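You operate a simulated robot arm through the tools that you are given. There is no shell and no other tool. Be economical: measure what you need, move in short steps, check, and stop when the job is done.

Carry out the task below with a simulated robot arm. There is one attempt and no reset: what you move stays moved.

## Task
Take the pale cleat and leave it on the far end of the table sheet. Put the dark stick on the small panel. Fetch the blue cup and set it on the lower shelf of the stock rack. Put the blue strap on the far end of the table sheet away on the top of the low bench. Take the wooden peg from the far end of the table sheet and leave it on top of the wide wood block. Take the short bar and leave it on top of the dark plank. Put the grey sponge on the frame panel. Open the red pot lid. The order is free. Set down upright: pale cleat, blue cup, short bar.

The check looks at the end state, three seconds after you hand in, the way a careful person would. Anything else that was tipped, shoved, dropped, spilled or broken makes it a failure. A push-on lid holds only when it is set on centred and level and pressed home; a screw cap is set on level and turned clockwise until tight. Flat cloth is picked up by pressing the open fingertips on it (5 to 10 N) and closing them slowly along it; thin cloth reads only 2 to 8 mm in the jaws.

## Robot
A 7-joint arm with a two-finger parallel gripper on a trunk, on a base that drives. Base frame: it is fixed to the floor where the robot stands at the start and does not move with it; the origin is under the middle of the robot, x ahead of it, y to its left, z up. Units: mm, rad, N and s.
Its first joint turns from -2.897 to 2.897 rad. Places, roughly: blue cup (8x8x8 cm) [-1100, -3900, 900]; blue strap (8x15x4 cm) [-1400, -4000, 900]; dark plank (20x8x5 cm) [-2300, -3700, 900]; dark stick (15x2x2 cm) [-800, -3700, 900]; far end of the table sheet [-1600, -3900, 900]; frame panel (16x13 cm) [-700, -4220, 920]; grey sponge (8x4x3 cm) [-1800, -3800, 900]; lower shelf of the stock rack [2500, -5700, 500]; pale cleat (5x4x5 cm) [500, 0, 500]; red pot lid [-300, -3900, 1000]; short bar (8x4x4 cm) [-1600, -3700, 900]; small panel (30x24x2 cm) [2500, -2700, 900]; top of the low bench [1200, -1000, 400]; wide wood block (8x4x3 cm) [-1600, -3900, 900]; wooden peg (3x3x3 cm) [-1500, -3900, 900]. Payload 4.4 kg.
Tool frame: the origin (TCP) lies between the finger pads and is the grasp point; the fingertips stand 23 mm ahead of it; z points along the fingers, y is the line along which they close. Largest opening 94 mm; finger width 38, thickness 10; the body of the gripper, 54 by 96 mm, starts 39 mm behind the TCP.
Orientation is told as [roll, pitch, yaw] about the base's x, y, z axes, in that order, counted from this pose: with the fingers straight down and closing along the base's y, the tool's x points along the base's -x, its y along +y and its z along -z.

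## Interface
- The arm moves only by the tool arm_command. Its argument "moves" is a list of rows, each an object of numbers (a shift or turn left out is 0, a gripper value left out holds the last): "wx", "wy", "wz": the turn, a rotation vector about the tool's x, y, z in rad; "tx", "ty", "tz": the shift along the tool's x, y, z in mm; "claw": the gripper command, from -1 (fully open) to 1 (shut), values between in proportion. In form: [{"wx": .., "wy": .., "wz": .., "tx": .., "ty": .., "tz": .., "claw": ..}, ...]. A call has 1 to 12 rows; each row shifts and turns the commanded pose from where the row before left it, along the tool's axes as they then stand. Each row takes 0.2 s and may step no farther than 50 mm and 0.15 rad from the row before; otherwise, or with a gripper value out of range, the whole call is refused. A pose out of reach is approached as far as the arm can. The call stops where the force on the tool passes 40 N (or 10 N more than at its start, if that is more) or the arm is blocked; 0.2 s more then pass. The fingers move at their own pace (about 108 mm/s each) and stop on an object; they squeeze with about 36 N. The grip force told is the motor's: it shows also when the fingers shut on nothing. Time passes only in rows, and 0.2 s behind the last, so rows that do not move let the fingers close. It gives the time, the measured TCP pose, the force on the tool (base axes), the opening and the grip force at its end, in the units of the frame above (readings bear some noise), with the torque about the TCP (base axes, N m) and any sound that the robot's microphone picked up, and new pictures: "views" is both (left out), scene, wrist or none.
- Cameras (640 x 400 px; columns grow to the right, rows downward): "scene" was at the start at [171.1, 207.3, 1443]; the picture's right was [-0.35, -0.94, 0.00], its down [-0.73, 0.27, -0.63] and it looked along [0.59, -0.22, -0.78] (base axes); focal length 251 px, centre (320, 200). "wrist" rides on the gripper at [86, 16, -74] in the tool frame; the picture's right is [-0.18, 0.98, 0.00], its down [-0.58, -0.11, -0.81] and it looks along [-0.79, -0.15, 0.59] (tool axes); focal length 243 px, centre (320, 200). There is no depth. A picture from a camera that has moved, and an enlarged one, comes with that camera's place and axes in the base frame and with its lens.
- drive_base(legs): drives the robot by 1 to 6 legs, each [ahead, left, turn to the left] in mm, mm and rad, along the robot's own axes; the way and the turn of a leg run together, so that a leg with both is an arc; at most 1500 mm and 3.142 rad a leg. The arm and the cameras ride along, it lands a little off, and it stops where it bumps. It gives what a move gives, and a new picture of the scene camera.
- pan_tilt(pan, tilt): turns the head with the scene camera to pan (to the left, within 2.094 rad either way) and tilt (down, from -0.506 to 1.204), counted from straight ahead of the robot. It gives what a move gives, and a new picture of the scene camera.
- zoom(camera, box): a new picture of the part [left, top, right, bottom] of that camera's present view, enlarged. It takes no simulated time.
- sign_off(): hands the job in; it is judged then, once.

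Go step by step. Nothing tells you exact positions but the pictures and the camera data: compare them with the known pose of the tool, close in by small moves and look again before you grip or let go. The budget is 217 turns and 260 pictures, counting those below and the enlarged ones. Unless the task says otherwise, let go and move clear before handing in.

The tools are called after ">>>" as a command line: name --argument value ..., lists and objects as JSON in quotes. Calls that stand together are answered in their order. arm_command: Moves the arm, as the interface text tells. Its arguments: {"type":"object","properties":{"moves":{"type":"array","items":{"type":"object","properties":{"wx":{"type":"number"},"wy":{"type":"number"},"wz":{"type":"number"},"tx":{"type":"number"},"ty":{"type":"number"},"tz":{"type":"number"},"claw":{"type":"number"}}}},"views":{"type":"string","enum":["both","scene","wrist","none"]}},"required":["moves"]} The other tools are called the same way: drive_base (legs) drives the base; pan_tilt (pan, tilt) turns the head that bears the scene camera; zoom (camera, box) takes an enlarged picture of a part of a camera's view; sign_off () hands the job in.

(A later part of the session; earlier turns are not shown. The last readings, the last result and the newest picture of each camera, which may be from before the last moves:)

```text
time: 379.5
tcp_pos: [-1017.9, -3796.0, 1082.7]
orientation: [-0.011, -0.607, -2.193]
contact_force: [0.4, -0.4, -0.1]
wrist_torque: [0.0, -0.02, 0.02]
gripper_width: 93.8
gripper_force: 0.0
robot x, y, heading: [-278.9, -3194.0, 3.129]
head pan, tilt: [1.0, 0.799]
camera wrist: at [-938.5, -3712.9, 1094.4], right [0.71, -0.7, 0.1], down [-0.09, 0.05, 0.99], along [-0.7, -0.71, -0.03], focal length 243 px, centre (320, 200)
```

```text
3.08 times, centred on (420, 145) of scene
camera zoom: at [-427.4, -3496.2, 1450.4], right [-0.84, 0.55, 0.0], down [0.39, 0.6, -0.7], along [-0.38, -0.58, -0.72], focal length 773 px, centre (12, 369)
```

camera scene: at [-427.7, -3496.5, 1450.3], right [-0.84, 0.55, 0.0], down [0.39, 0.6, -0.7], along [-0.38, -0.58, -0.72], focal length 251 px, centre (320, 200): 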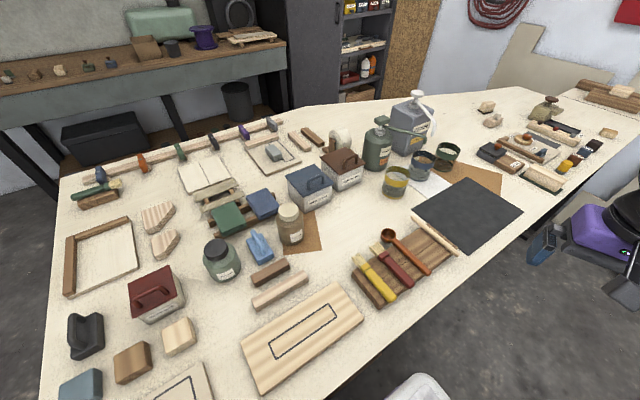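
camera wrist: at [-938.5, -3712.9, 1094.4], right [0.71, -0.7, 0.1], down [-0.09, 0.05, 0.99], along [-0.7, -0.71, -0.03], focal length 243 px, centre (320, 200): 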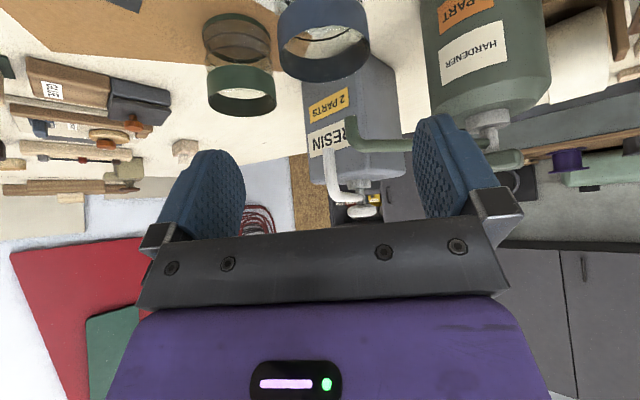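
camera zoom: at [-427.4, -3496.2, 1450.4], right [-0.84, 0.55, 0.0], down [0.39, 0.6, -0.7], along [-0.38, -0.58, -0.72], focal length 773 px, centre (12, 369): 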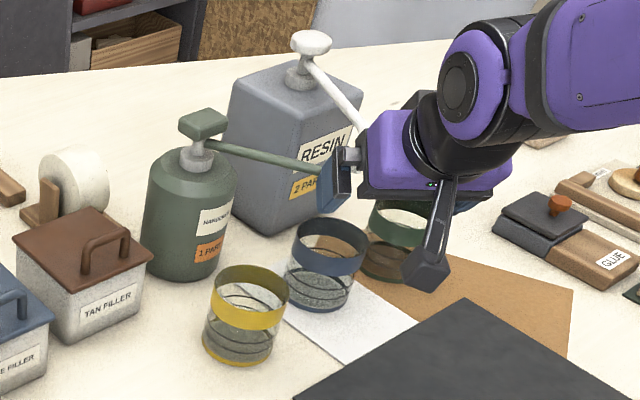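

Refined cup centre ≈[-1060,-3859]. I complete the pre-grasp and slide in along the finger direction part-way.

>>> arm_command --moves '[{"tx": 23.1, "ty": 3, "tz": 37}, {"tz": 30}, {"tz": 30}]' --views "wrist"

>>> zoom --camera "scene" --box '[370, 110, 480, 210]'

```text
time: 380.3
tcp_pos: [-1038.5, -3825.6, 985.2]
orientation: [-0.011, -0.606, -2.193]
contact_force: [0.1, 0.1, 0.2]
wrist_torque: [0.01, 0.02, 0.04]
gripper_width: 94.1
gripper_force: 0.2
robot x, y, heading: [-277.4, -3196.5, 3.132]
head pan, tilt: [1.0, 0.799]
camera wrist: at [-958.7, -3742.3, 997.5], right [0.71, -0.7, 0.1], down [-0.09, 0.04, 0.99], along [-0.7, -0.71, -0.03], focal length 243 px, centre (320, 200)
```

wrist: 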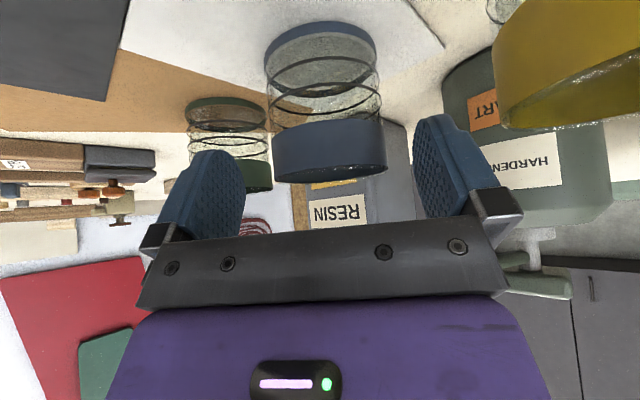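

```text
4.00 times, centred on (425, 160) of scene
camera zoom: at [-427.3, -3496.2, 1450.4], right [-0.84, 0.55, 0.0], down [0.39, 0.6, -0.7], along [-0.38, -0.58, -0.72], focal length 1005 px, centre (-100, 360)
```

zoom: 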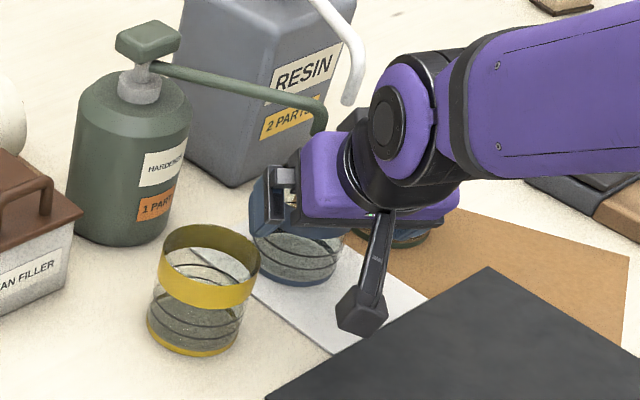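

The cup is laterally centred between the fingers. I slide in the rest and close gently.

>>> arm_command --moves '[{"tz": 20}, {"tz": 20}, {"tz": 16}, {"tx": -5, "tz": 3.4}, {"tx": -4, "tz": 2.6}, {"claw": -0.75}, {"claw": -0.4}, {"claw": 1}, {}]' --views "wrist"

```text
time: 381.2
tcp_pos: [-1057.8, -3850.8, 947.1]
orientation: [-0.01, -0.608, -2.193]
contact_force: [19.5, 25.6, 14.5]
wrist_torque: [-1.11, 1.13, 0.33]
gripper_width: 93.9
gripper_force: 0.1
robot x, y, heading: [-277.8, -3195.0, 3.129]
head pan, tilt: [1.0, 0.799]
stopped in row 4: the force on the tool passed its limit at 52 N (the readings are from after the stop); the commanded pose is now the measured one
camera wrist: at [-977.2, -3768.3, 958.2], right [0.71, -0.7, 0.1], down [-0.09, 0.04, 0.99], along [-0.7, -0.71, -0.03], focal length 243 px, centre (320, 200)
```

wrist: 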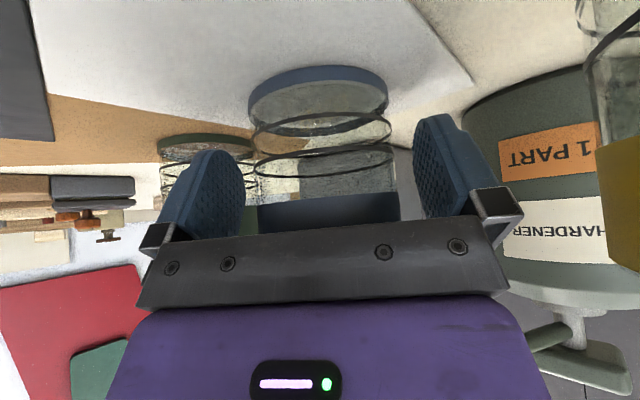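

The palm touched the cup's rim, so it is fully in. I back off 3 mm and close.

>>> arm_command --moves '[{"tz": -3}, {"claw": -0.75}, {"claw": -0.5}, {"claw": 1}, {}, {}]' --views "wrist"

```text
time: 382.6
tcp_pos: [-1057.3, -3851.3, 947.3]
orientation: [-0.011, -0.605, -2.192]
contact_force: [7.7, 15.3, -0.2]
wrist_torque: [-1.11, 0.65, 0.28]
gripper_width: 69.1
gripper_force: 35.9
robot x, y, heading: [-282.9, -3190.5, 3.126]
head pan, tilt: [1.0, 0.799]
camera wrist: at [-976.7, -3768.3, 958.3], right [0.71, -0.7, 0.1], down [-0.09, 0.04, 0.99], along [-0.7, -0.71, -0.03], focal length 243 px, centre (320, 200)
```

wrist: 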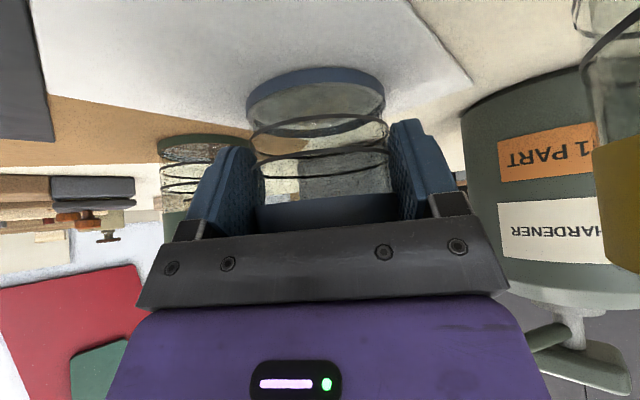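

Gripped at 69 mm. I unload 2 mm and draw the cup out from under the spout to the north.

>>> arm_command --moves '[{"tx": -1.1, "tz": -1.7}, {"tx": 7.7, "ty": -3.6, "tz": -5.3}, {"tx": 7.7, "ty": -3.6, "tz": -5.3}, {"tx": 7.7, "ty": -3.6, "tz": -5.3}, {"tx": 7.7, "ty": -3.6, "tz": -5.3}, {"tx": 7.7, "ty": -3.6, "tz": -5.3}, {"tx": 7.7, "ty": -3.6, "tz": -5.3}, {"tx": 7.7, "ty": -3.6, "tz": -5.3}]' --views "none"

>>> zoom --camera "scene" --box '[350, 90, 490, 220]'

```text
time: 384.4
tcp_pos: [-1039.9, -3784.0, 947.7]
orientation: [-0.011, -0.605, -2.192]
contact_force: [0.3, 0.6, -1.2]
wrist_torque: [0.0, 0.0, 0.03]
gripper_width: 69.1
gripper_force: 36.4
robot x, y, heading: [-282.0, -3195.5, 3.126]
head pan, tilt: [1.0, 0.799]
```

```text
3.08 times, centred on (420, 155) of scene
camera zoom: at [-427.6, -3496.4, 1450.3], right [-0.84, 0.55, 0.0], down [0.39, 0.6, -0.7], along [-0.38, -0.58, -0.72], focal length 773 px, centre (12, 338)
```

zoom: 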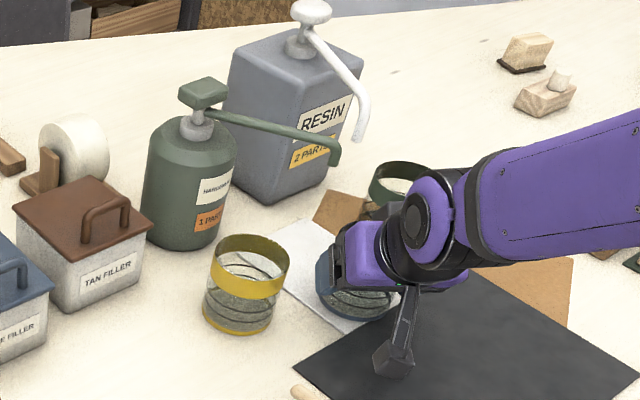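

The cup is clear of the spout and everything else stands. I lift it straight up, retract, and back the robot out of the aisle.

>>> arm_command --moves '[{"tx": -11, "tz": -16}, {"tx": -22.6, "tz": -33}, {"tx": -22.6, "tz": -33}, {"tx": -22.6, "tz": -33}, {"tx": -20, "tz": -29}]' --views "none"

>>> arm_command --moves '[{"tx": 36.2, "ty": -4.4, "tz": -24.8}, {"tx": 36.2, "ty": -4.4, "tz": -24.8}, {"tx": 36.2, "ty": -4.4, "tz": -24.8}, {"tx": 36.2, "ty": -4.4, "tz": -24.8}, {"tx": 36.2, "ty": -4.4, "tz": -24.8}, {"tx": 36.2, "ty": -4.4, "tz": -24.8}, {"tx": 36.2, "ty": -4.4, "tz": -24.8}, {"tx": 36.2, "ty": -4.4, "tz": -24.8}, {"tx": 36.2, "ty": -4.4, "tz": -24.8}]' --views "wrist"

>>> drive_base --legs '[[-1380, 0, 0], [0, 0, -3.12]]'

```text
time: 385.6
tcp_pos: [-1037.3, -3784.1, 1121.7]
orientation: [-0.01, -0.605, -2.19]
contact_force: [-0.6, 0.0, -1.0]
wrist_torque: [-0.03, -0.02, 0.0]
gripper_width: 69.1
gripper_force: 36.1
robot x, y, heading: [-279.2, -3193.7, 3.134]
head pan, tilt: [1.0, 0.799]
```

```text
time: 387.6
tcp_pos: [-835.7, -3437.7, 1121.7]
orientation: [-0.011, -0.606, -2.192]
contact_force: [0.3, 0.3, -1.1]
wrist_torque: [0.0, -0.02, 0.0]
gripper_width: 69.2
gripper_force: 36.1
robot x, y, heading: [-280.0, -3190.3, 3.132]
head pan, tilt: [1.0, 0.799]
camera wrist: at [-756.2, -3354.8, 1134.0], right [0.71, -0.7, 0.1], down [-0.09, 0.04, 0.99], along [-0.7, -0.71, -0.03], focal length 243 px, centre (320, 200)
```

wrist: 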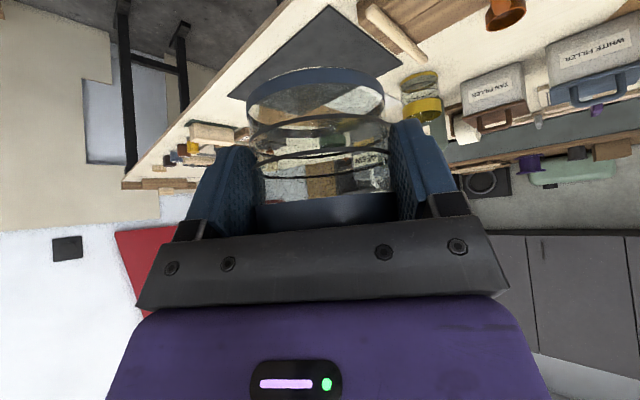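

```text
time: 401.7
tcp_pos: [1634.2, -2917.9, 1123.4]
orientation: [-0.011, -0.606, 1.022]
contact_force: [0.5, -0.8, -1.4]
wrist_torque: [-0.02, 0.01, 0.03]
gripper_width: 69.2
gripper_force: 35.7
robot x, y, heading: [1097.8, -3200.3, 0.063]
head pan, tilt: [1.0, 0.799]
camera scene: at [1222.6, -2890.9, 1450.3], right [0.87, -0.49, 0.0], down [-0.35, -0.63, -0.7], along [0.34, 0.61, -0.72], focal length 251 px, centre (320, 200)
```

scene: 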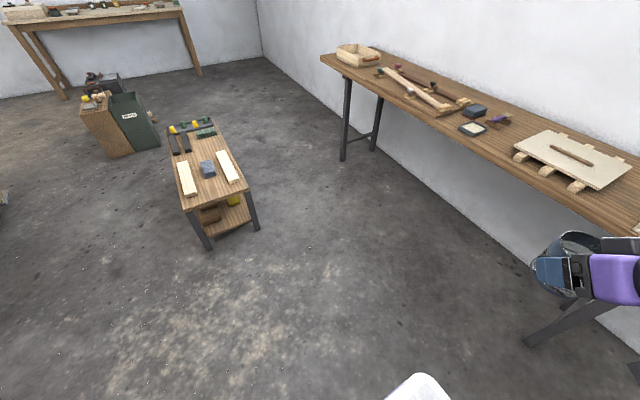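

The stick and strap still lie properly. I continue south toward the stock rack and look at it.

>>> drive_base --legs '[[0, 0, -0.063], [0, -1230, 0], [0, -1230, 0], [300, 0, 0]]'

>>> pan_tilt --pan -0.2 --tilt 0.75

```text
time: 416.0
tcp_pos: [1938.7, -5465.7, 1123.1]
orientation: [-0.009, -0.606, 0.939]
contact_force: [-0.5, 0.5, -1.0]
wrist_torque: [0.01, 0.0, -0.01]
gripper_width: 69.0
gripper_force: 35.9
robot x, y, heading: [1380.2, -5706.0, -0.021]
head pan, tilt: [1.0, 0.799]
camera scene: at [1529.8, -5404.9, 1450.3], right [0.83, -0.56, 0.0], down [-0.4, -0.59, -0.7], along [0.39, 0.58, -0.72], focal length 251 px, centre (320, 200)
```

scene: 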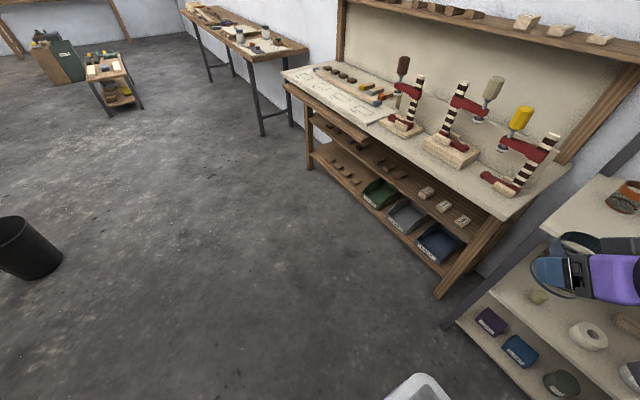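

```text
time: 417.4
tcp_pos: [1938.6, -5466.2, 1120.7]
orientation: [-0.011, -0.606, 0.94]
contact_force: [0.2, -0.5, -0.8]
wrist_torque: [-0.02, 0.01, 0.0]
gripper_width: 69.3
gripper_force: 35.5
robot x, y, heading: [1381.6, -5704.6, -0.018]
head pan, tilt: [-0.201, 0.75]
camera scene: at [1565.5, -5490.1, 1454.3], right [-0.22, -0.98, 0.0], down [-0.67, 0.15, -0.73], along [0.71, -0.16, -0.68], focal length 251 px, centre (320, 200)
```

scene: 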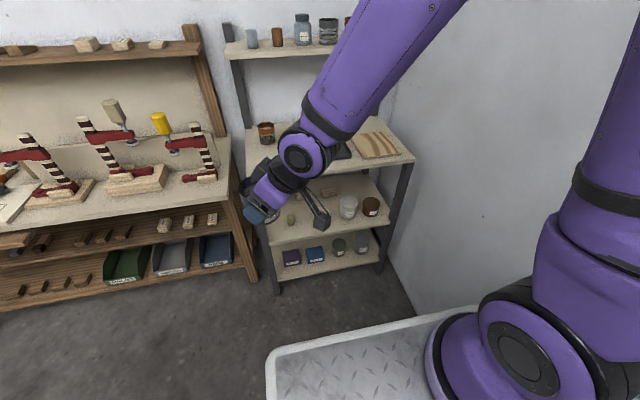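

The rack's front plane is x≈2335, y -5394..-6069; the shelf at z≈490 is the target. I enlarge it to find a free spot.

>>> zoom --camera "scene" --box '[245, 140, 425, 290]'

```text
2.67 times, centred on (335, 215) of scene
camera zoom: at [1565.5, -5490.1, 1454.3], right [-0.22, -0.98, 0.0], down [-0.67, 0.15, -0.73], along [0.71, -0.16, -0.68], focal length 670 px, centre (280, 160)
```

zoom: 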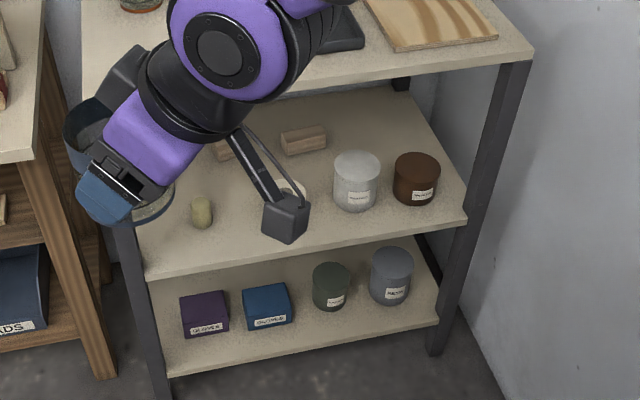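

A free front spot on the shelf is about [2386,-5588], between the cork and the tape roll. I move the robot 290 mm closer and turn the leaning hand about the vertical to face the rack squarely.

>>> drive_base --legs '[[0, 0, 0.02], [290, 0, 0]]'

>>> arm_command --moves '[{"wx": 0.0759, "wz": 0.1108}, {"wx": 0.0759, "wz": 0.1108}, {"wx": 0.0759, "wz": 0.1108}, {"wx": 0.0759, "wz": 0.1108}, {"wx": 0.0759, "wz": 0.1108}, {"wx": 0.0759, "wz": 0.1108}, {"wx": 0.0759, "wz": 0.1108}]' --views "none"

```text
time: 419.8
tcp_pos: [2229.3, -5451.7, 1123.9]
orientation: [-0.011, -0.605, 0.966]
contact_force: [0.3, 0.2, -1.5]
wrist_torque: [0.02, -0.01, 0.02]
gripper_width: 69.2
gripper_force: 36.4
robot x, y, heading: [1677.2, -5701.6, -0.001]
head pan, tilt: [-0.201, 0.75]
camera scene: at [1857.1, -5485.0, 1454.3], right [-0.2, -0.98, 0.0], down [-0.67, 0.13, -0.73], along [0.72, -0.14, -0.68], focal length 251 px, centre (320, 200)
```

scene: 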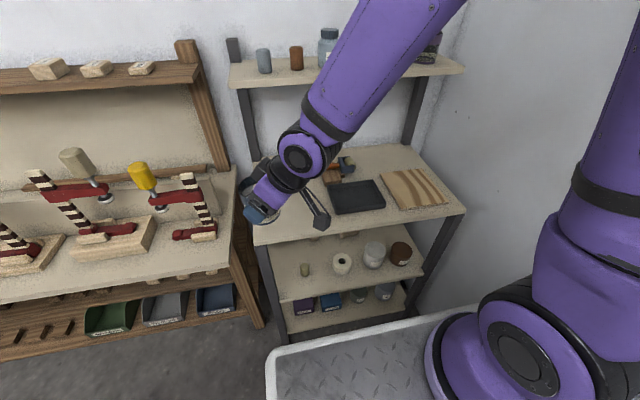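

```text
time: 421.5
tcp_pos: [2326.8, -5597.4, 1137.2]
orientation: [0.113, -0.557, -0.439]
contact_force: [-0.2, 0.2, -0.8]
wrist_torque: [-0.05, -0.05, -0.04]
gripper_width: 69.0
gripper_force: 35.7
robot x, y, heading: [1675.7, -5703.2, 0.012]
head pan, tilt: [-0.201, 0.75]
stopped in row 7: the arm was blocked; the commanded pose is now the measured one
```

The arm slewed unexpectedly and stopped as blocked. I look at once.

>>> pan_tilt --pan -0.1 --tilt 0.7

```text
time: 422.2
tcp_pos: [2328.6, -5598.5, 1137.0]
orientation: [0.112, -0.557, -0.44]
contact_force: [-0.7, -0.3, -2.1]
wrist_torque: [0.02, 0.0, 0.01]
gripper_width: 68.5
gripper_force: 36.1
robot x, y, heading: [1680.2, -5704.7, 0.006]
head pan, tilt: [-0.099, 0.7]
camera scene: at [1855.3, -5481.7, 1449.8], right [-0.16, -0.99, 0.0], down [-0.71, 0.11, -0.69], along [0.68, -0.11, -0.72], focal length 251 px, centre (320, 200)
```

scene: 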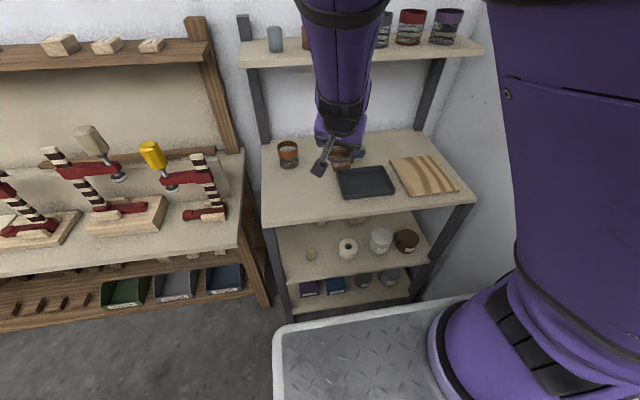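

The camera axes read oddly; I let things settle and re-read.

>>> arm_command --moves '[{}, {}]' --views "scene"

```text
time: 422.8
tcp_pos: [2329.0, -5598.0, 1136.9]
orientation: [0.111, -0.559, -0.439]
contact_force: [0.0, -0.1, -2.1]
wrist_torque: [-0.03, 0.04, -0.01]
gripper_width: 69.0
gripper_force: 35.6
robot x, y, heading: [1675.6, -5702.6, 0.002]
head pan, tilt: [-0.099, 0.7]
camera scene: at [1855.2, -5481.7, 1449.6], right [-0.16, -0.99, 0.0], down [-0.71, 0.11, -0.69], along [0.68, -0.11, -0.72], focal length 251 px, centre (320, 200)
```

scene: 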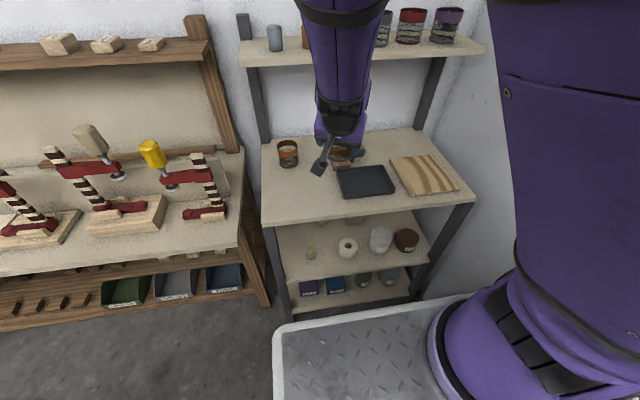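

The arm settled in another posture, its upper link leaning on the head mast, but the hand now leans in a good direction. I back the base away from the rack so the cup is clear, then ease the arm down and to the right, levelling the cup.

>>> drive_base --legs '[[-150, 0, 0]]'

>>> arm_command --moves '[{"tx": 8, "ty": -12, "tz": 15}, {"tx": 8, "ty": -12, "tz": 15}, {"tx": 8, "ty": -12, "tz": 15}, {"tx": 8, "ty": -12, "tz": 15}]' --views "none"

```text
time: 424.1
tcp_pos: [2176.3, -5597.5, 1136.1]
orientation: [0.111, -0.56, -0.436]
contact_force: [-0.5, 0.2, -1.3]
wrist_torque: [0.04, 0.02, 0.02]
gripper_width: 68.7
gripper_force: 36.5
robot x, y, heading: [1523.4, -5701.1, 0.005]
head pan, tilt: [-0.099, 0.7]
camera scene: at [1703.8, -5482.0, 1449.2], right [-0.16, -0.99, 0.0], down [-0.72, 0.11, -0.69], along [0.68, -0.11, -0.73], focal length 251 px, centre (320, 200)
```

scene: 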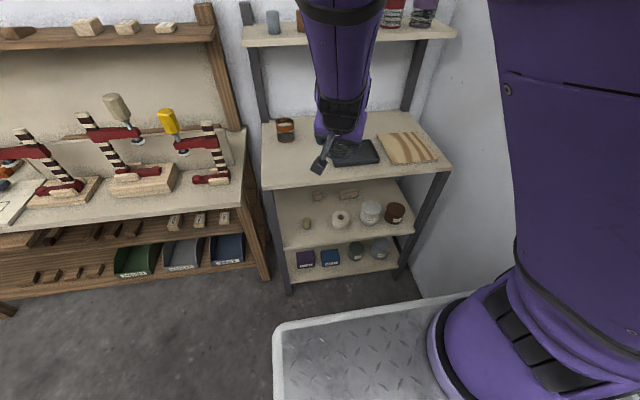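

```text
time: 425.1
tcp_pos: [2166.2, -5635.8, 1065.4]
orientation: [0.11, -0.557, -0.436]
contact_force: [-0.8, -0.2, -0.6]
wrist_torque: [-0.04, 0.05, 0.01]
gripper_width: 68.4
gripper_force: 35.9
robot x, y, heading: [1526.0, -5701.4, 0.002]
head pan, tilt: [-0.099, 0.7]
```

The arm moves freely. I level the cup and lower it in front of the rack in stages.

>>> arm_command --moves '[{"wx": 0.055, "wy": -0.024}, {"wx": 0.055, "wy": -0.024}, {"tx": 25.6, "tz": 37}, {"tx": 25.6, "tz": 37}, {"tx": 25.6, "tz": 37}, {"tx": 25.6, "tz": 37}, {"tx": 25.6, "tz": 37}]' --views "wrist"

>>> pan_tilt --pan -0.1 --tilt 0.8

```text
time: 426.7
tcp_pos: [2165.7, -5637.0, 838.8]
orientation: [0.004, -0.609, -0.44]
contact_force: [-0.6, -0.5, -0.5]
wrist_torque: [0.02, 0.0, 0.02]
gripper_width: 68.6
gripper_force: 36.2
robot x, y, heading: [1528.7, -5702.6, 0.002]
head pan, tilt: [-0.099, 0.7]
camera wrist: at [2069.4, -5573.6, 850.9], right [0.55, 0.83, 0.11], down [-0.03, -0.11, 0.99], along [0.83, -0.55, -0.03], focal length 243 px, centre (320, 200)
```

wrist: 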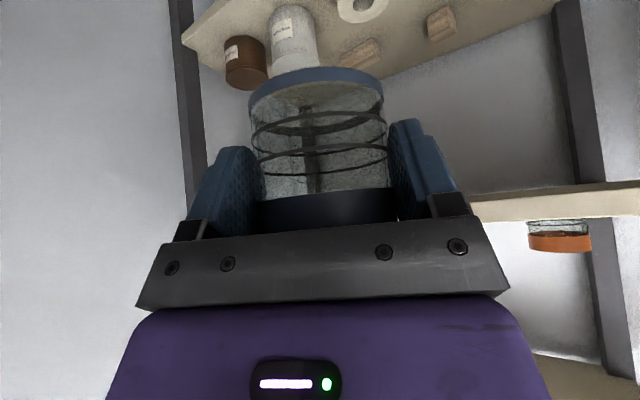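

```text
time: 427.4
tcp_pos: [2166.3, -5637.2, 839.4]
orientation: [0.002, -0.606, -0.44]
contact_force: [-0.5, -0.2, -1.8]
wrist_torque: [0.0, -0.01, 0.0]
gripper_width: 68.9
gripper_force: 36.1
robot x, y, heading: [1523.0, -5705.3, 0.001]
head pan, tilt: [-0.099, 0.799]
camera scene: at [1705.2, -5477.3, 1450.3], right [-0.1, -1.0, 0.0], down [-0.71, 0.07, -0.7], along [0.69, -0.07, -0.72], focal length 251 px, centre (320, 200)
```

scene: 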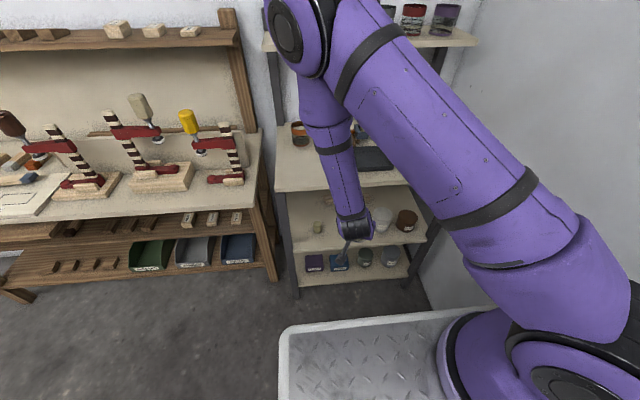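

The head mast is free again and the cup upright. I lower to shelf level in front of the rack, then drive in.

>>> arm_command --moves '[{"tx": 25.6, "tz": 37}, {"tx": 25.6, "tz": 37}, {"tx": 25.6, "tz": 37}, {"tx": 25.6, "tz": 37}, {"tx": 25.6, "tz": 37}]' --views "none"

>>> drive_base --legs '[[120, 55, 0]]'

>>> zoom --camera "wrist" --box '[0, 0, 640, 400]'

```text
time: 428.6
tcp_pos: [2165.2, -5637.3, 616.6]
orientation: [0.003, -0.607, -0.44]
contact_force: [-0.6, -0.7, -0.4]
wrist_torque: [-0.06, -0.01, 0.01]
gripper_width: 68.7
gripper_force: 36.1
robot x, y, heading: [1526.2, -5703.1, 0.006]
head pan, tilt: [-0.099, 0.799]
```

```text
time: 429.9
tcp_pos: [2285.0, -5583.2, 617.5]
orientation: [0.002, -0.608, -0.441]
contact_force: [0.6, 0.3, -0.7]
wrist_torque: [0.03, -0.02, 0.0]
gripper_width: 68.9
gripper_force: 36.1
robot x, y, heading: [1643.3, -5650.8, 0.004]
head pan, tilt: [-0.099, 0.799]
camera scene: at [1824.8, -5423.2, 1450.3], right [-0.1, -1.0, 0.0], down [-0.71, 0.07, -0.7], along [0.69, -0.07, -0.72], focal length 251 px, centre (320, 200)
```

scene: 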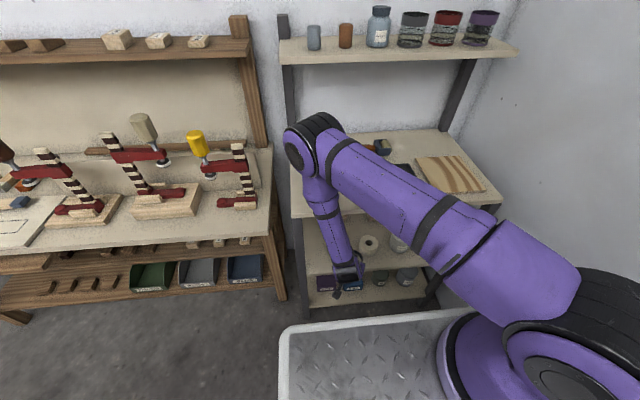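

```text
1.00 times, centred on (320, 200) of wrist (not enlarged: the box is as wide or as high as the picture)
camera zoom: at [2189.1, -5519.0, 628.1], right [0.55, 0.82, 0.11], down [-0.03, -0.11, 0.99], along [0.83, -0.55, -0.03], focal length 243 px, centre (320, 200)
```

zoom: 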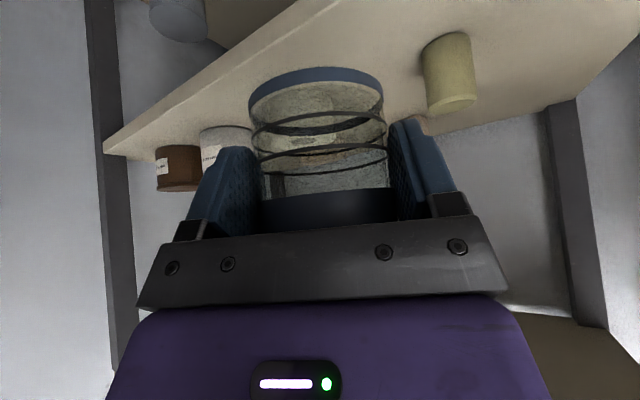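

The spot is clear; cork at right, tape beyond. I insert the cup 85 mm with the arm and lower.

>>> arm_command --moves '[{"tx": -31.6, "ty": 18.1, "tz": 21.9}, {"tx": -31.6, "ty": 18.1, "tz": 21.9}, {"tx": 14.2, "tz": 20.6}, {"tx": 11.4, "tz": 16.4}]' --views "none"

>>> pan_tilt --pan -0.2 --tilt 0.85

>>> zoom --camera "scene" --box '[260, 160, 420, 290]'

```text
time: 430.9
tcp_pos: [2362.6, -5582.7, 578.0]
orientation: [0.003, -0.61, -0.439]
contact_force: [-0.7, -0.4, -0.7]
wrist_torque: [0.04, 0.07, 0.0]
gripper_width: 68.4
gripper_force: 35.9
robot x, y, heading: [1644.8, -5650.3, 0.0]
head pan, tilt: [-0.099, 0.799]
```

```text
time: 431.6
tcp_pos: [2363.5, -5582.9, 577.4]
orientation: [0.004, -0.608, -0.436]
contact_force: [0.2, -0.4, -0.5]
wrist_torque: [0.02, 0.01, 0.03]
gripper_width: 68.7
gripper_force: 35.7
robot x, y, heading: [1646.5, -5649.7, 0.003]
head pan, tilt: [-0.201, 0.85]
camera scene: at [1812.1, -5430.5, 1447.4], right [-0.2, -0.98, 0.0], down [-0.73, 0.15, -0.66], along [0.65, -0.13, -0.75], focal length 251 px, centre (320, 200)
```

scene: 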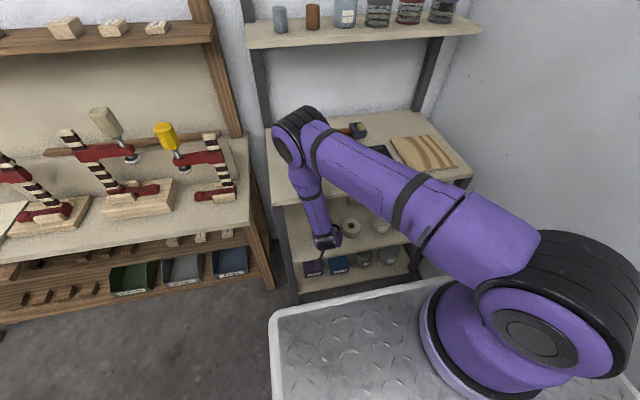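

```text
3.08 times, centred on (340, 225) of scene
camera zoom: at [1812.1, -5430.5, 1447.4], right [-0.2, -0.98, 0.0], down [-0.73, 0.15, -0.66], along [0.65, -0.13, -0.75], focal length 773 px, centre (258, 123)
```

zoom: 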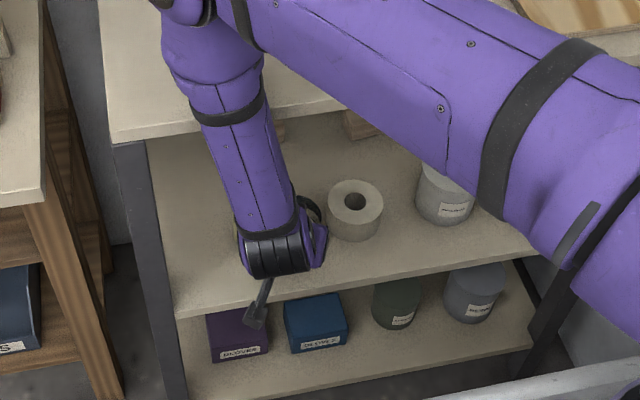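

The tape roll is 40 mm clear of the cup's place. I lower to contact.

>>> arm_command --moves '[{"tx": 5.7, "tz": 8.2}, {"tx": 3.4, "tz": 5}, {"tx": 1.5, "tz": 2.1}, {"tx": 1.5, "tz": 2.1}, {"tx": 1.5, "tz": 2.1}, {"tx": 1.5, "tz": 2.1}, {"tx": 1.5, "tz": 2.1}, {"tx": 1.5, "tz": 2.1}, {"tx": 1.5, "tz": 2.1}, {"tx": 1.5, "tz": 2.1}, {"tx": 1.5, "tz": 2.1}, {"tx": 1.5, "tz": 2.1}]' --views "wrist"

```text
time: 434.1
tcp_pos: [2359.7, -5579.0, 541.0]
orientation: [-0.001, -0.611, -0.435]
contact_force: [-22.7, -7.3, 66.9]
wrist_torque: [-0.68, 0.13, -0.24]
gripper_width: 67.9
gripper_force: 36.3
robot x, y, heading: [1642.9, -5649.2, 0.006]
head pan, tilt: [-0.201, 0.85]
stopped in row 12: the force on the tool passed its limit at 51 N (the readings are from after the stop); the commanded pose is now the measured one
camera wrist: at [2263.9, -5516.8, 551.1], right [0.55, 0.83, 0.11], down [-0.03, -0.1, 0.99], along [0.83, -0.55, -0.03], focal length 243 px, centre (320, 200)
```

wrist: 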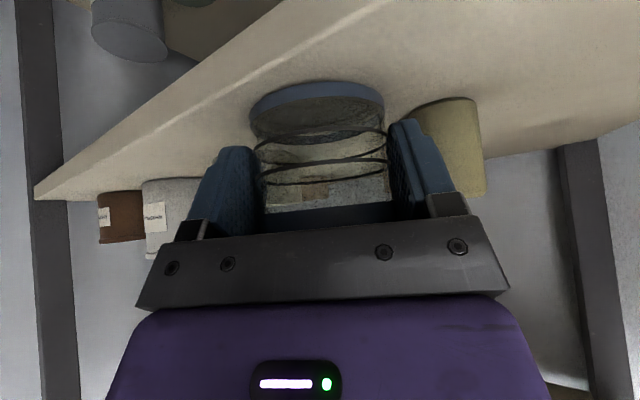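

The cup touches the shelf but its front is close to the edge. I lift 3 mm, move it 18 mm deeper and set it down gently.

>>> arm_command --moves '[{"tx": -1.7, "tz": -2.5}, {"tx": -6.7, "ty": 3.9, "tz": 4.6}, {"tx": -6.7, "ty": 3.8, "tz": 4.7}, {"tx": 0.6, "tz": 0.8}, {"tx": 0.6, "tz": 0.8}]' --views "none"

```text
time: 434.6
tcp_pos: [2357.9, -5579.4, 540.1]
orientation: [-0.006, -0.603, -0.429]
contact_force: [-8.9, -1.7, 66.4]
wrist_torque: [0.29, 0.67, -0.09]
gripper_width: 67.8
gripper_force: 35.9
robot x, y, heading: [1645.5, -5649.7, 0.011]
head pan, tilt: [-0.201, 0.85]
stopped in row 2: the force on the tool passed its limit at 106 N (the readings are from after the stop); the commanded pose is now the measured one
```

Still pressing hard. I lift 6 mm and read the force.

>>> arm_command --moves '[{"tx": -1.1, "tz": -1.7}, {"tx": -1.1, "tz": -1.7}, {"tx": -1.1, "tz": -1.7}]' --views "none"

```text
time: 435.4
tcp_pos: [2354.5, -5579.2, 539.6]
orientation: [-0.015, -0.593, -0.42]
contact_force: [10.3, 3.1, 29.5]
wrist_torque: [0.66, -0.4, -0.17]
gripper_width: 67.9
gripper_force: 36.0
robot x, y, heading: [1641.5, -5647.6, 0.001]
head pan, tilt: [-0.201, 0.85]
```

The arm isn't following; perhaps a link touches the shelf above. I look.

>>> zoom --camera "scene" --box '[240, 90, 440, 290]'

>>> zoom --camera "wrist" --box '[0, 0, 640, 400]'

```text
2.00 times, centred on (340, 190) of scene
camera zoom: at [1812.4, -5429.7, 1447.0], right [-0.19, -0.98, 0.0], down [-0.73, 0.15, -0.66], along [0.65, -0.13, -0.75], focal length 502 px, centre (280, 220)
```

zoom: 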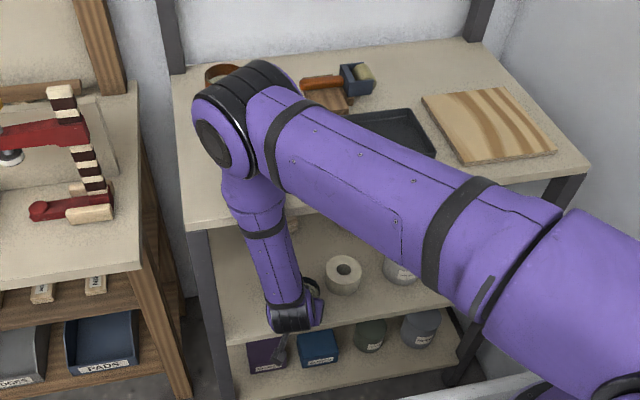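

```text
1.00 times, centred on (320, 200) of wrist (not enlarged: the box is as wide or as high as the picture)
camera zoom: at [2258.1, -5517.0, 552.0], right [0.55, 0.83, 0.09], down [-0.01, -0.1, 0.99], along [0.84, -0.55, -0.05], focal length 243 px, centre (320, 200)
```

zoom: 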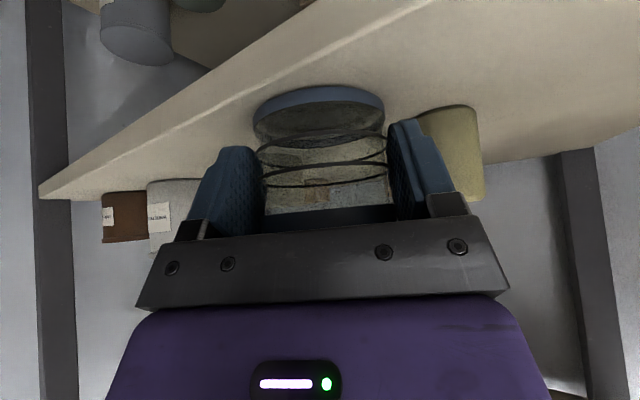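

The forearm is touching the front edge of the shelf above while the cup already stands on the lower shelf. I open the fingers slightly to free the cup before moving anything else.

>>> arm_command --moves '[{"claw": -0.5}, {"claw": -0.65}, {}]' --views "wrist"

```text
time: 436.2
tcp_pos: [2354.5, -5578.9, 538.5]
orientation: [-0.015, -0.592, -0.422]
contact_force: [-0.4, -0.2, 0.8]
wrist_torque: [0.0, 0.01, 0.0]
gripper_width: 77.6
gripper_force: 0.2
robot x, y, heading: [1643.3, -5649.8, 0.003]
head pan, tilt: [-0.201, 0.85]
camera wrist: at [2257.8, -5517.4, 552.3], right [0.55, 0.83, 0.09], down [-0.01, -0.1, 0.99], along [0.84, -0.55, -0.05], focal length 243 px, centre (320, 200)
```

wrist: 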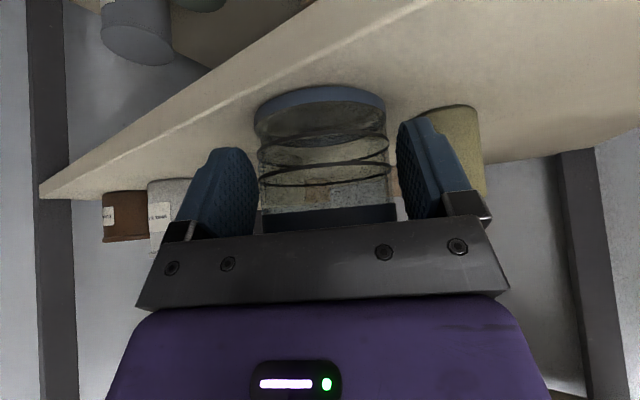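

The cup stands free on the shelf, about 7 mm inside the edge. I withdraw the hand along the finger direction.

>>> arm_command --moves '[{"tz": -8}, {"tz": -10}, {"tz": -15}, {"tz": -20}, {"tz": -20}]' --views "none"

```text
time: 437.4
tcp_pos: [2326.6, -5562.9, 601.0]
orientation: [-0.006, -0.6, -0.428]
contact_force: [0.2, 0.1, -0.7]
wrist_torque: [0.03, 0.0, -0.03]
gripper_width: 77.7
gripper_force: 0.1
robot x, y, heading: [1639.3, -5650.9, 0.006]
head pan, tilt: [-0.201, 0.85]
```

I back off more and look at the result.

>>> arm_command --moves '[{"tz": -40}, {"tz": -40}]' --views "none"

>>> drive_base --legs '[[-250, 0, 0]]'

>>> zoom --camera "scene" --box '[250, 60, 450, 260]'

```text
time: 438.0
tcp_pos: [2285.2, -5543.5, 666.9]
orientation: [-0.008, -0.599, -0.427]
contact_force: [0.4, 0.8, -0.4]
wrist_torque: [0.01, 0.0, 0.02]
gripper_width: 77.4
gripper_force: 0.1
robot x, y, heading: [1644.0, -5647.3, 0.006]
head pan, tilt: [-0.201, 0.85]
```

```text
time: 439.8
tcp_pos: [2041.6, -5549.7, 667.3]
orientation: [-0.01, -0.6, -0.435]
contact_force: [-1.4, -0.4, 0.0]
wrist_torque: [0.0, 0.0, -0.03]
gripper_width: 77.7
gripper_force: 0.2
robot x, y, heading: [1397.0, -5649.6, -0.008]
head pan, tilt: [-0.201, 0.85]
camera scene: at [1574.3, -5431.4, 1446.3], right [-0.2, -0.98, 0.0], down [-0.74, 0.15, -0.66], along [0.65, -0.14, -0.75], focal length 251 px, centre (320, 200)
```

scene: 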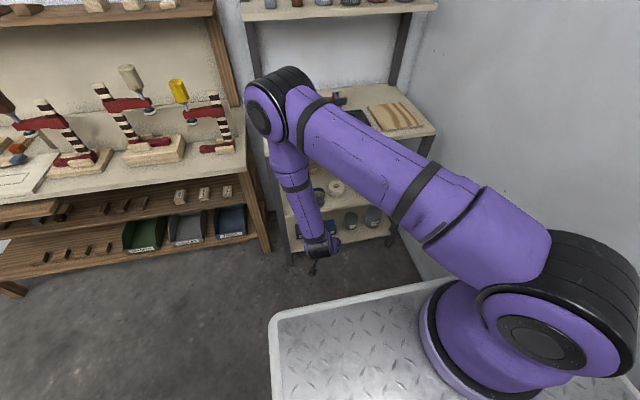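

```text
2.00 times, centred on (350, 160) of scene
camera zoom: at [1574.3, -5431.4, 1446.3], right [-0.2, -0.98, 0.0], down [-0.74, 0.15, -0.66], along [0.65, -0.14, -0.75], focal length 502 px, centre (260, 280)
```

zoom: 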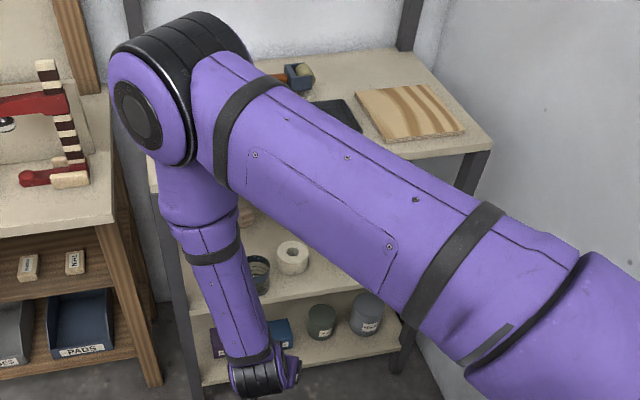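

The arm hides the cup; the wrist camera should see the rack from here.

>>> arm_command --moves '[{"tx": -28, "ty": -19, "tz": -40}, {"tx": -28, "tz": -40}]' --views "wrist"

```text
refused: row 1 steps farther than a row can; nothing moved
```

>>> arm_command --moves '[{"ty": -40}, {"ty": -40}]' --views "wrist"

```text
time: 440.4
tcp_pos: [2007.4, -5622.2, 668.0]
orientation: [-0.007, -0.597, -0.437]
contact_force: [-0.6, 0.3, 0.5]
wrist_torque: [0.01, -0.04, -0.02]
gripper_width: 77.4
gripper_force: 0.0
robot x, y, heading: [1397.6, -5650.7, -0.003]
head pan, tilt: [-0.201, 0.85]
camera wrist: at [1910.9, -5559.3, 681.2], right [0.56, 0.83, 0.1], down [-0.02, -0.1, 0.99], along [0.83, -0.56, -0.04], focal length 243 px, centre (320, 200)
```

wrist: 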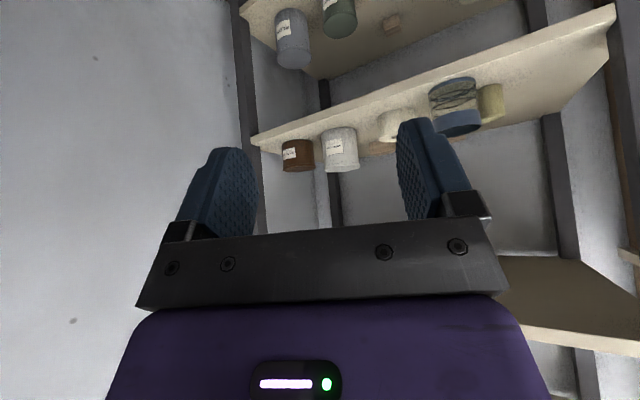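

The cup stands upright on the shelf. I enlarge to judge its support at the edge.

>>> zoom --camera "wrist" --box '[380, 40, 540, 150]'

```text
3.64 times, centred on (460, 95) of wrist
camera zoom: at [1910.9, -5559.3, 681.2], right [0.56, 0.83, 0.1], down [-0.02, -0.1, 0.99], along [0.83, -0.56, -0.04], focal length 882 px, centre (-189, 582)
```

zoom: 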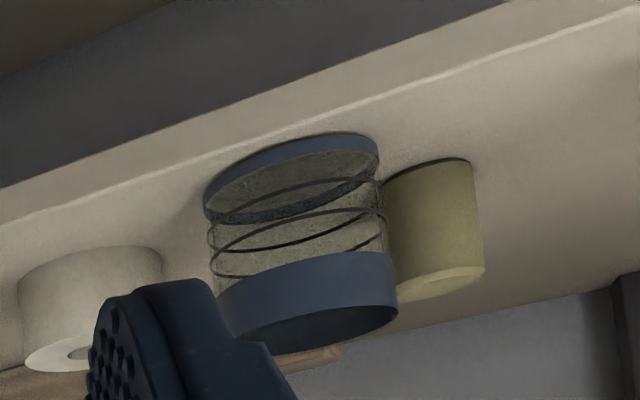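

The cup is well supported, upright. Now back to the pot lid from the south: I raise and straighten the arm.

>>> arm_command --moves '[{"tx": -25.6, "tz": -37}, {"tx": -25.6, "tz": -37}, {"tx": -25.6, "tz": -37}, {"tx": -25.6, "tz": -37}, {"tx": -25.6, "tz": -37}, {"tx": -25.6, "tz": -37}, {"tx": -25.6, "tz": -37}, {"tx": -25.6, "tz": -37}, {"tx": -25.6, "tz": -37}, {"tx": -25.6, "tz": -37}]' --views "none"

>>> arm_command --moves '[{"wy": 0.15}, {"wy": 0.15}, {"wy": 0.15}, {"wy": 0.147}, {"wz": -0.146}, {"wz": -0.146}, {"wz": -0.145}]' --views "none"

>>> pan_tilt --pan -0.2 --tilt 0.7

```text
time: 442.6
tcp_pos: [2022.8, -5618.0, 1119.0]
orientation: [-0.007, -0.599, -0.436]
contact_force: [0.9, 0.0, -0.2]
wrist_torque: [-0.05, 0.04, -0.01]
gripper_width: 77.4
gripper_force: 0.1
out of reach, approached as far as the arm can: row 7
robot x, y, heading: [1395.5, -5647.7, -0.007]
head pan, tilt: [-0.201, 0.85]
```

```text
time: 444.2
tcp_pos: [2020.5, -5615.1, 1117.8]
orientation: [-0.007, 0.001, -0.001]
contact_force: [1.0, -0.4, -1.5]
wrist_torque: [0.02, 0.02, -0.02]
gripper_width: 77.6
gripper_force: 0.1
robot x, y, heading: [1398.4, -5648.4, -0.007]
head pan, tilt: [-0.201, 0.85]
```

```text
time: 444.9
tcp_pos: [2020.0, -5616.3, 1117.5]
orientation: [-0.007, 0.001, -0.005]
contact_force: [0.3, 0.5, 0.2]
wrist_torque: [0.03, 0.0, -0.02]
gripper_width: 77.4
gripper_force: 0.2
robot x, y, heading: [1394.0, -5647.8, -0.003]
head pan, tilt: [-0.201, 0.7]
camera scene: at [1581.0, -5432.9, 1458.5], right [-0.2, -0.98, 0.0], down [-0.63, 0.13, -0.76], along [0.75, -0.16, -0.64], focal length 251 px, centre (320, 200)
```

scene: 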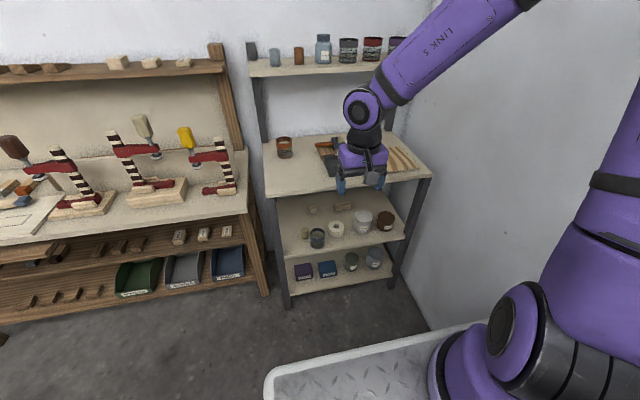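

The rack is intact with the cup on the lower shelf. I drive back into the south aisle to the pot in one go.

>>> drive_base --legs '[[0, 0, 1.574], [600, 0, 0], [0, 830, 0], [0, 830, 0]]'

```text
time: 460.2
tcp_pos: [-332.4, -4506.2, 1118.1]
orientation: [-0.007, 0.0, 1.625]
contact_force: [-0.6, 0.4, -0.2]
wrist_torque: [0.01, 0.0, -0.01]
gripper_width: 77.8
gripper_force: 0.1
robot x, y, heading: [-261.9, -5128.3, 1.621]
head pan, tilt: [-0.201, 0.7]
camera scene: at [-491.8, -4956.9, 1458.6], right [0.99, -0.15, 0.0], down [-0.09, -0.64, -0.76], along [0.11, 0.76, -0.64], focal length 251 px, centre (320, 200)
```

scene: 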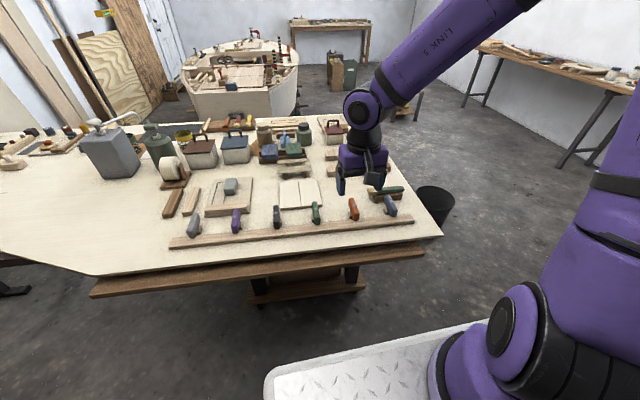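

I straighten and move up to the table edge, then extend the hand over the pot.

>>> drive_base --legs '[[0, 0, -0.05], [205, 0, 0]]'

>>> arm_command --moves '[{"tx": -45, "ty": -3, "claw": -0.7}, {"tx": -45, "ty": -3}, {"tx": -45, "ty": -3}, {"tx": -45, "ty": -3}, {"tx": -45, "ty": -3}, {"tx": -45, "ty": -3}, {"tx": -45, "ty": -3}, {"tx": -45, "ty": -3}]' --views "none"

```text
time: 462.2
tcp_pos: [-304.0, -4301.0, 1117.4]
orientation: [-0.008, 0.002, 1.578]
contact_force: [0.3, 0.9, 0.1]
wrist_torque: [0.01, 0.0, -0.02]
gripper_width: 77.9
gripper_force: 0.1
robot x, y, heading: [-267.0, -4920.1, 1.579]
head pan, tilt: [-0.201, 0.7]
camera scene: at [-484.1, -4742.6, 1458.6], right [0.98, -0.19, 0.0], down [-0.12, -0.63, -0.76], along [0.15, 0.75, -0.64], focal length 251 px, centre (320, 200)
```

scene: 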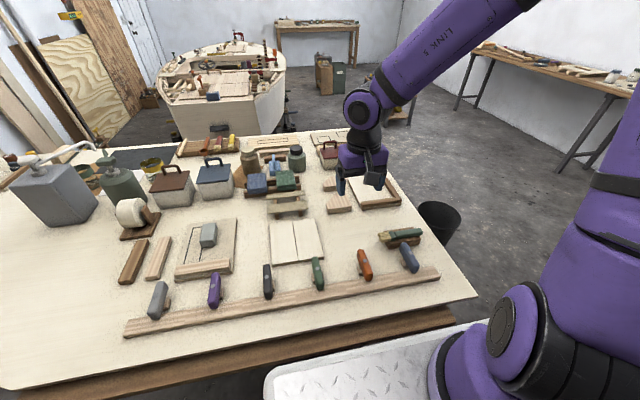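

```text
time: 464.0
tcp_pos: [-280.3, -3938.9, 1120.5]
orientation: [-0.007, -0.001, 1.574]
contact_force: [1.5, -0.8, 0.7]
wrist_torque: [0.03, 0.01, 0.02]
gripper_width: 80.1
gripper_force: 0.1
robot x, y, heading: [-267.3, -4926.1, 1.575]
head pan, tilt: [-0.201, 0.7]
```

Two more steps over the handle, then a check.

>>> arm_command --moves '[{"tx": -43.5, "ty": -7}, {"tx": -43.5, "ty": -7}, {"tz": 35}, {"tz": 35}, {"wy": -0.1}]' --views "wrist"

```text
time: 465.2
tcp_pos: [-270.6, -3854.7, 1046.6]
orientation: [-0.007, -0.1, 1.58]
contact_force: [0.5, 0.7, -0.2]
wrist_torque: [0.0, -0.02, -0.03]
gripper_width: 79.8
gripper_force: 0.1
robot x, y, heading: [-264.1, -4921.7, 1.575]
head pan, tilt: [-0.201, 0.7]
camera wrist: at [-286.1, -3948.2, 1112.0], right [-0.98, 0.18, 0.01], down [0.1, 0.5, 0.86], along [0.15, 0.85, -0.51], focal length 243 px, centre (320, 200)
```

wrist: 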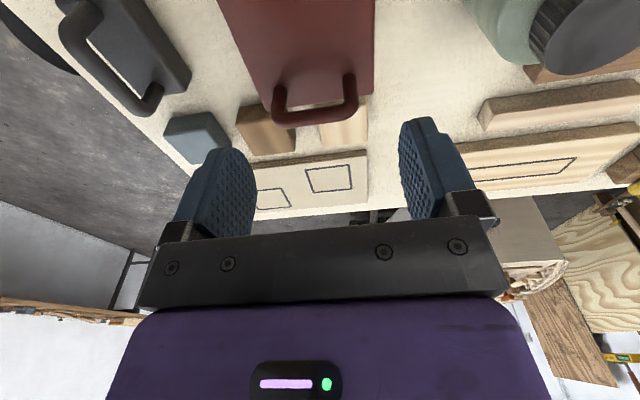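

The handle is centred under the open fingers. I lower and close on its two ends gently.

>>> arm_command --moves '[{"tx": -5.5, "ty": -3}, {"tx": 2, "tz": 19.9}, {"tx": 2, "tz": 19.9}, {"tx": 1.2, "tz": 12}, {"tx": 0.7, "tz": 7}, {"claw": -0.45}, {"claw": -0.3}, {"claw": -0.2}, {"claw": 0}, {"claw": 1}, {}]' --views "wrist"

```text
time: 467.6
tcp_pos: [-266.6, -3846.9, 990.8]
orientation: [-0.008, -0.099, 1.58]
contact_force: [-11.6, 1.3, -0.8]
wrist_torque: [0.1, -0.23, 0.11]
gripper_width: 57.0
gripper_force: 44.9
robot x, y, heading: [-264.8, -4924.4, 1.579]
head pan, tilt: [-0.201, 0.7]
camera wrist: at [-281.8, -3940.1, 1055.2], right [-0.98, 0.18, 0.01], down [0.1, 0.5, 0.86], along [0.15, 0.85, -0.51], focal length 243 px, centre (320, 200)
```

wrist: 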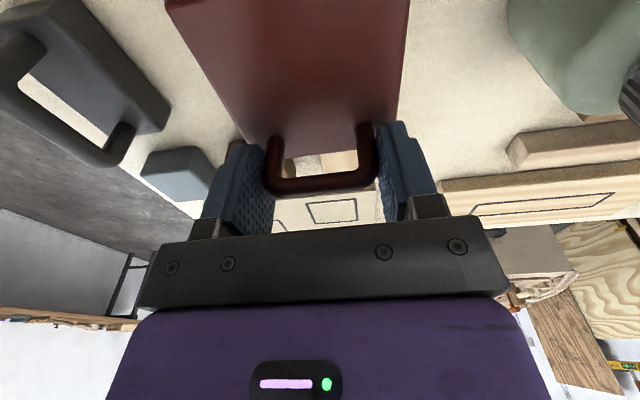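

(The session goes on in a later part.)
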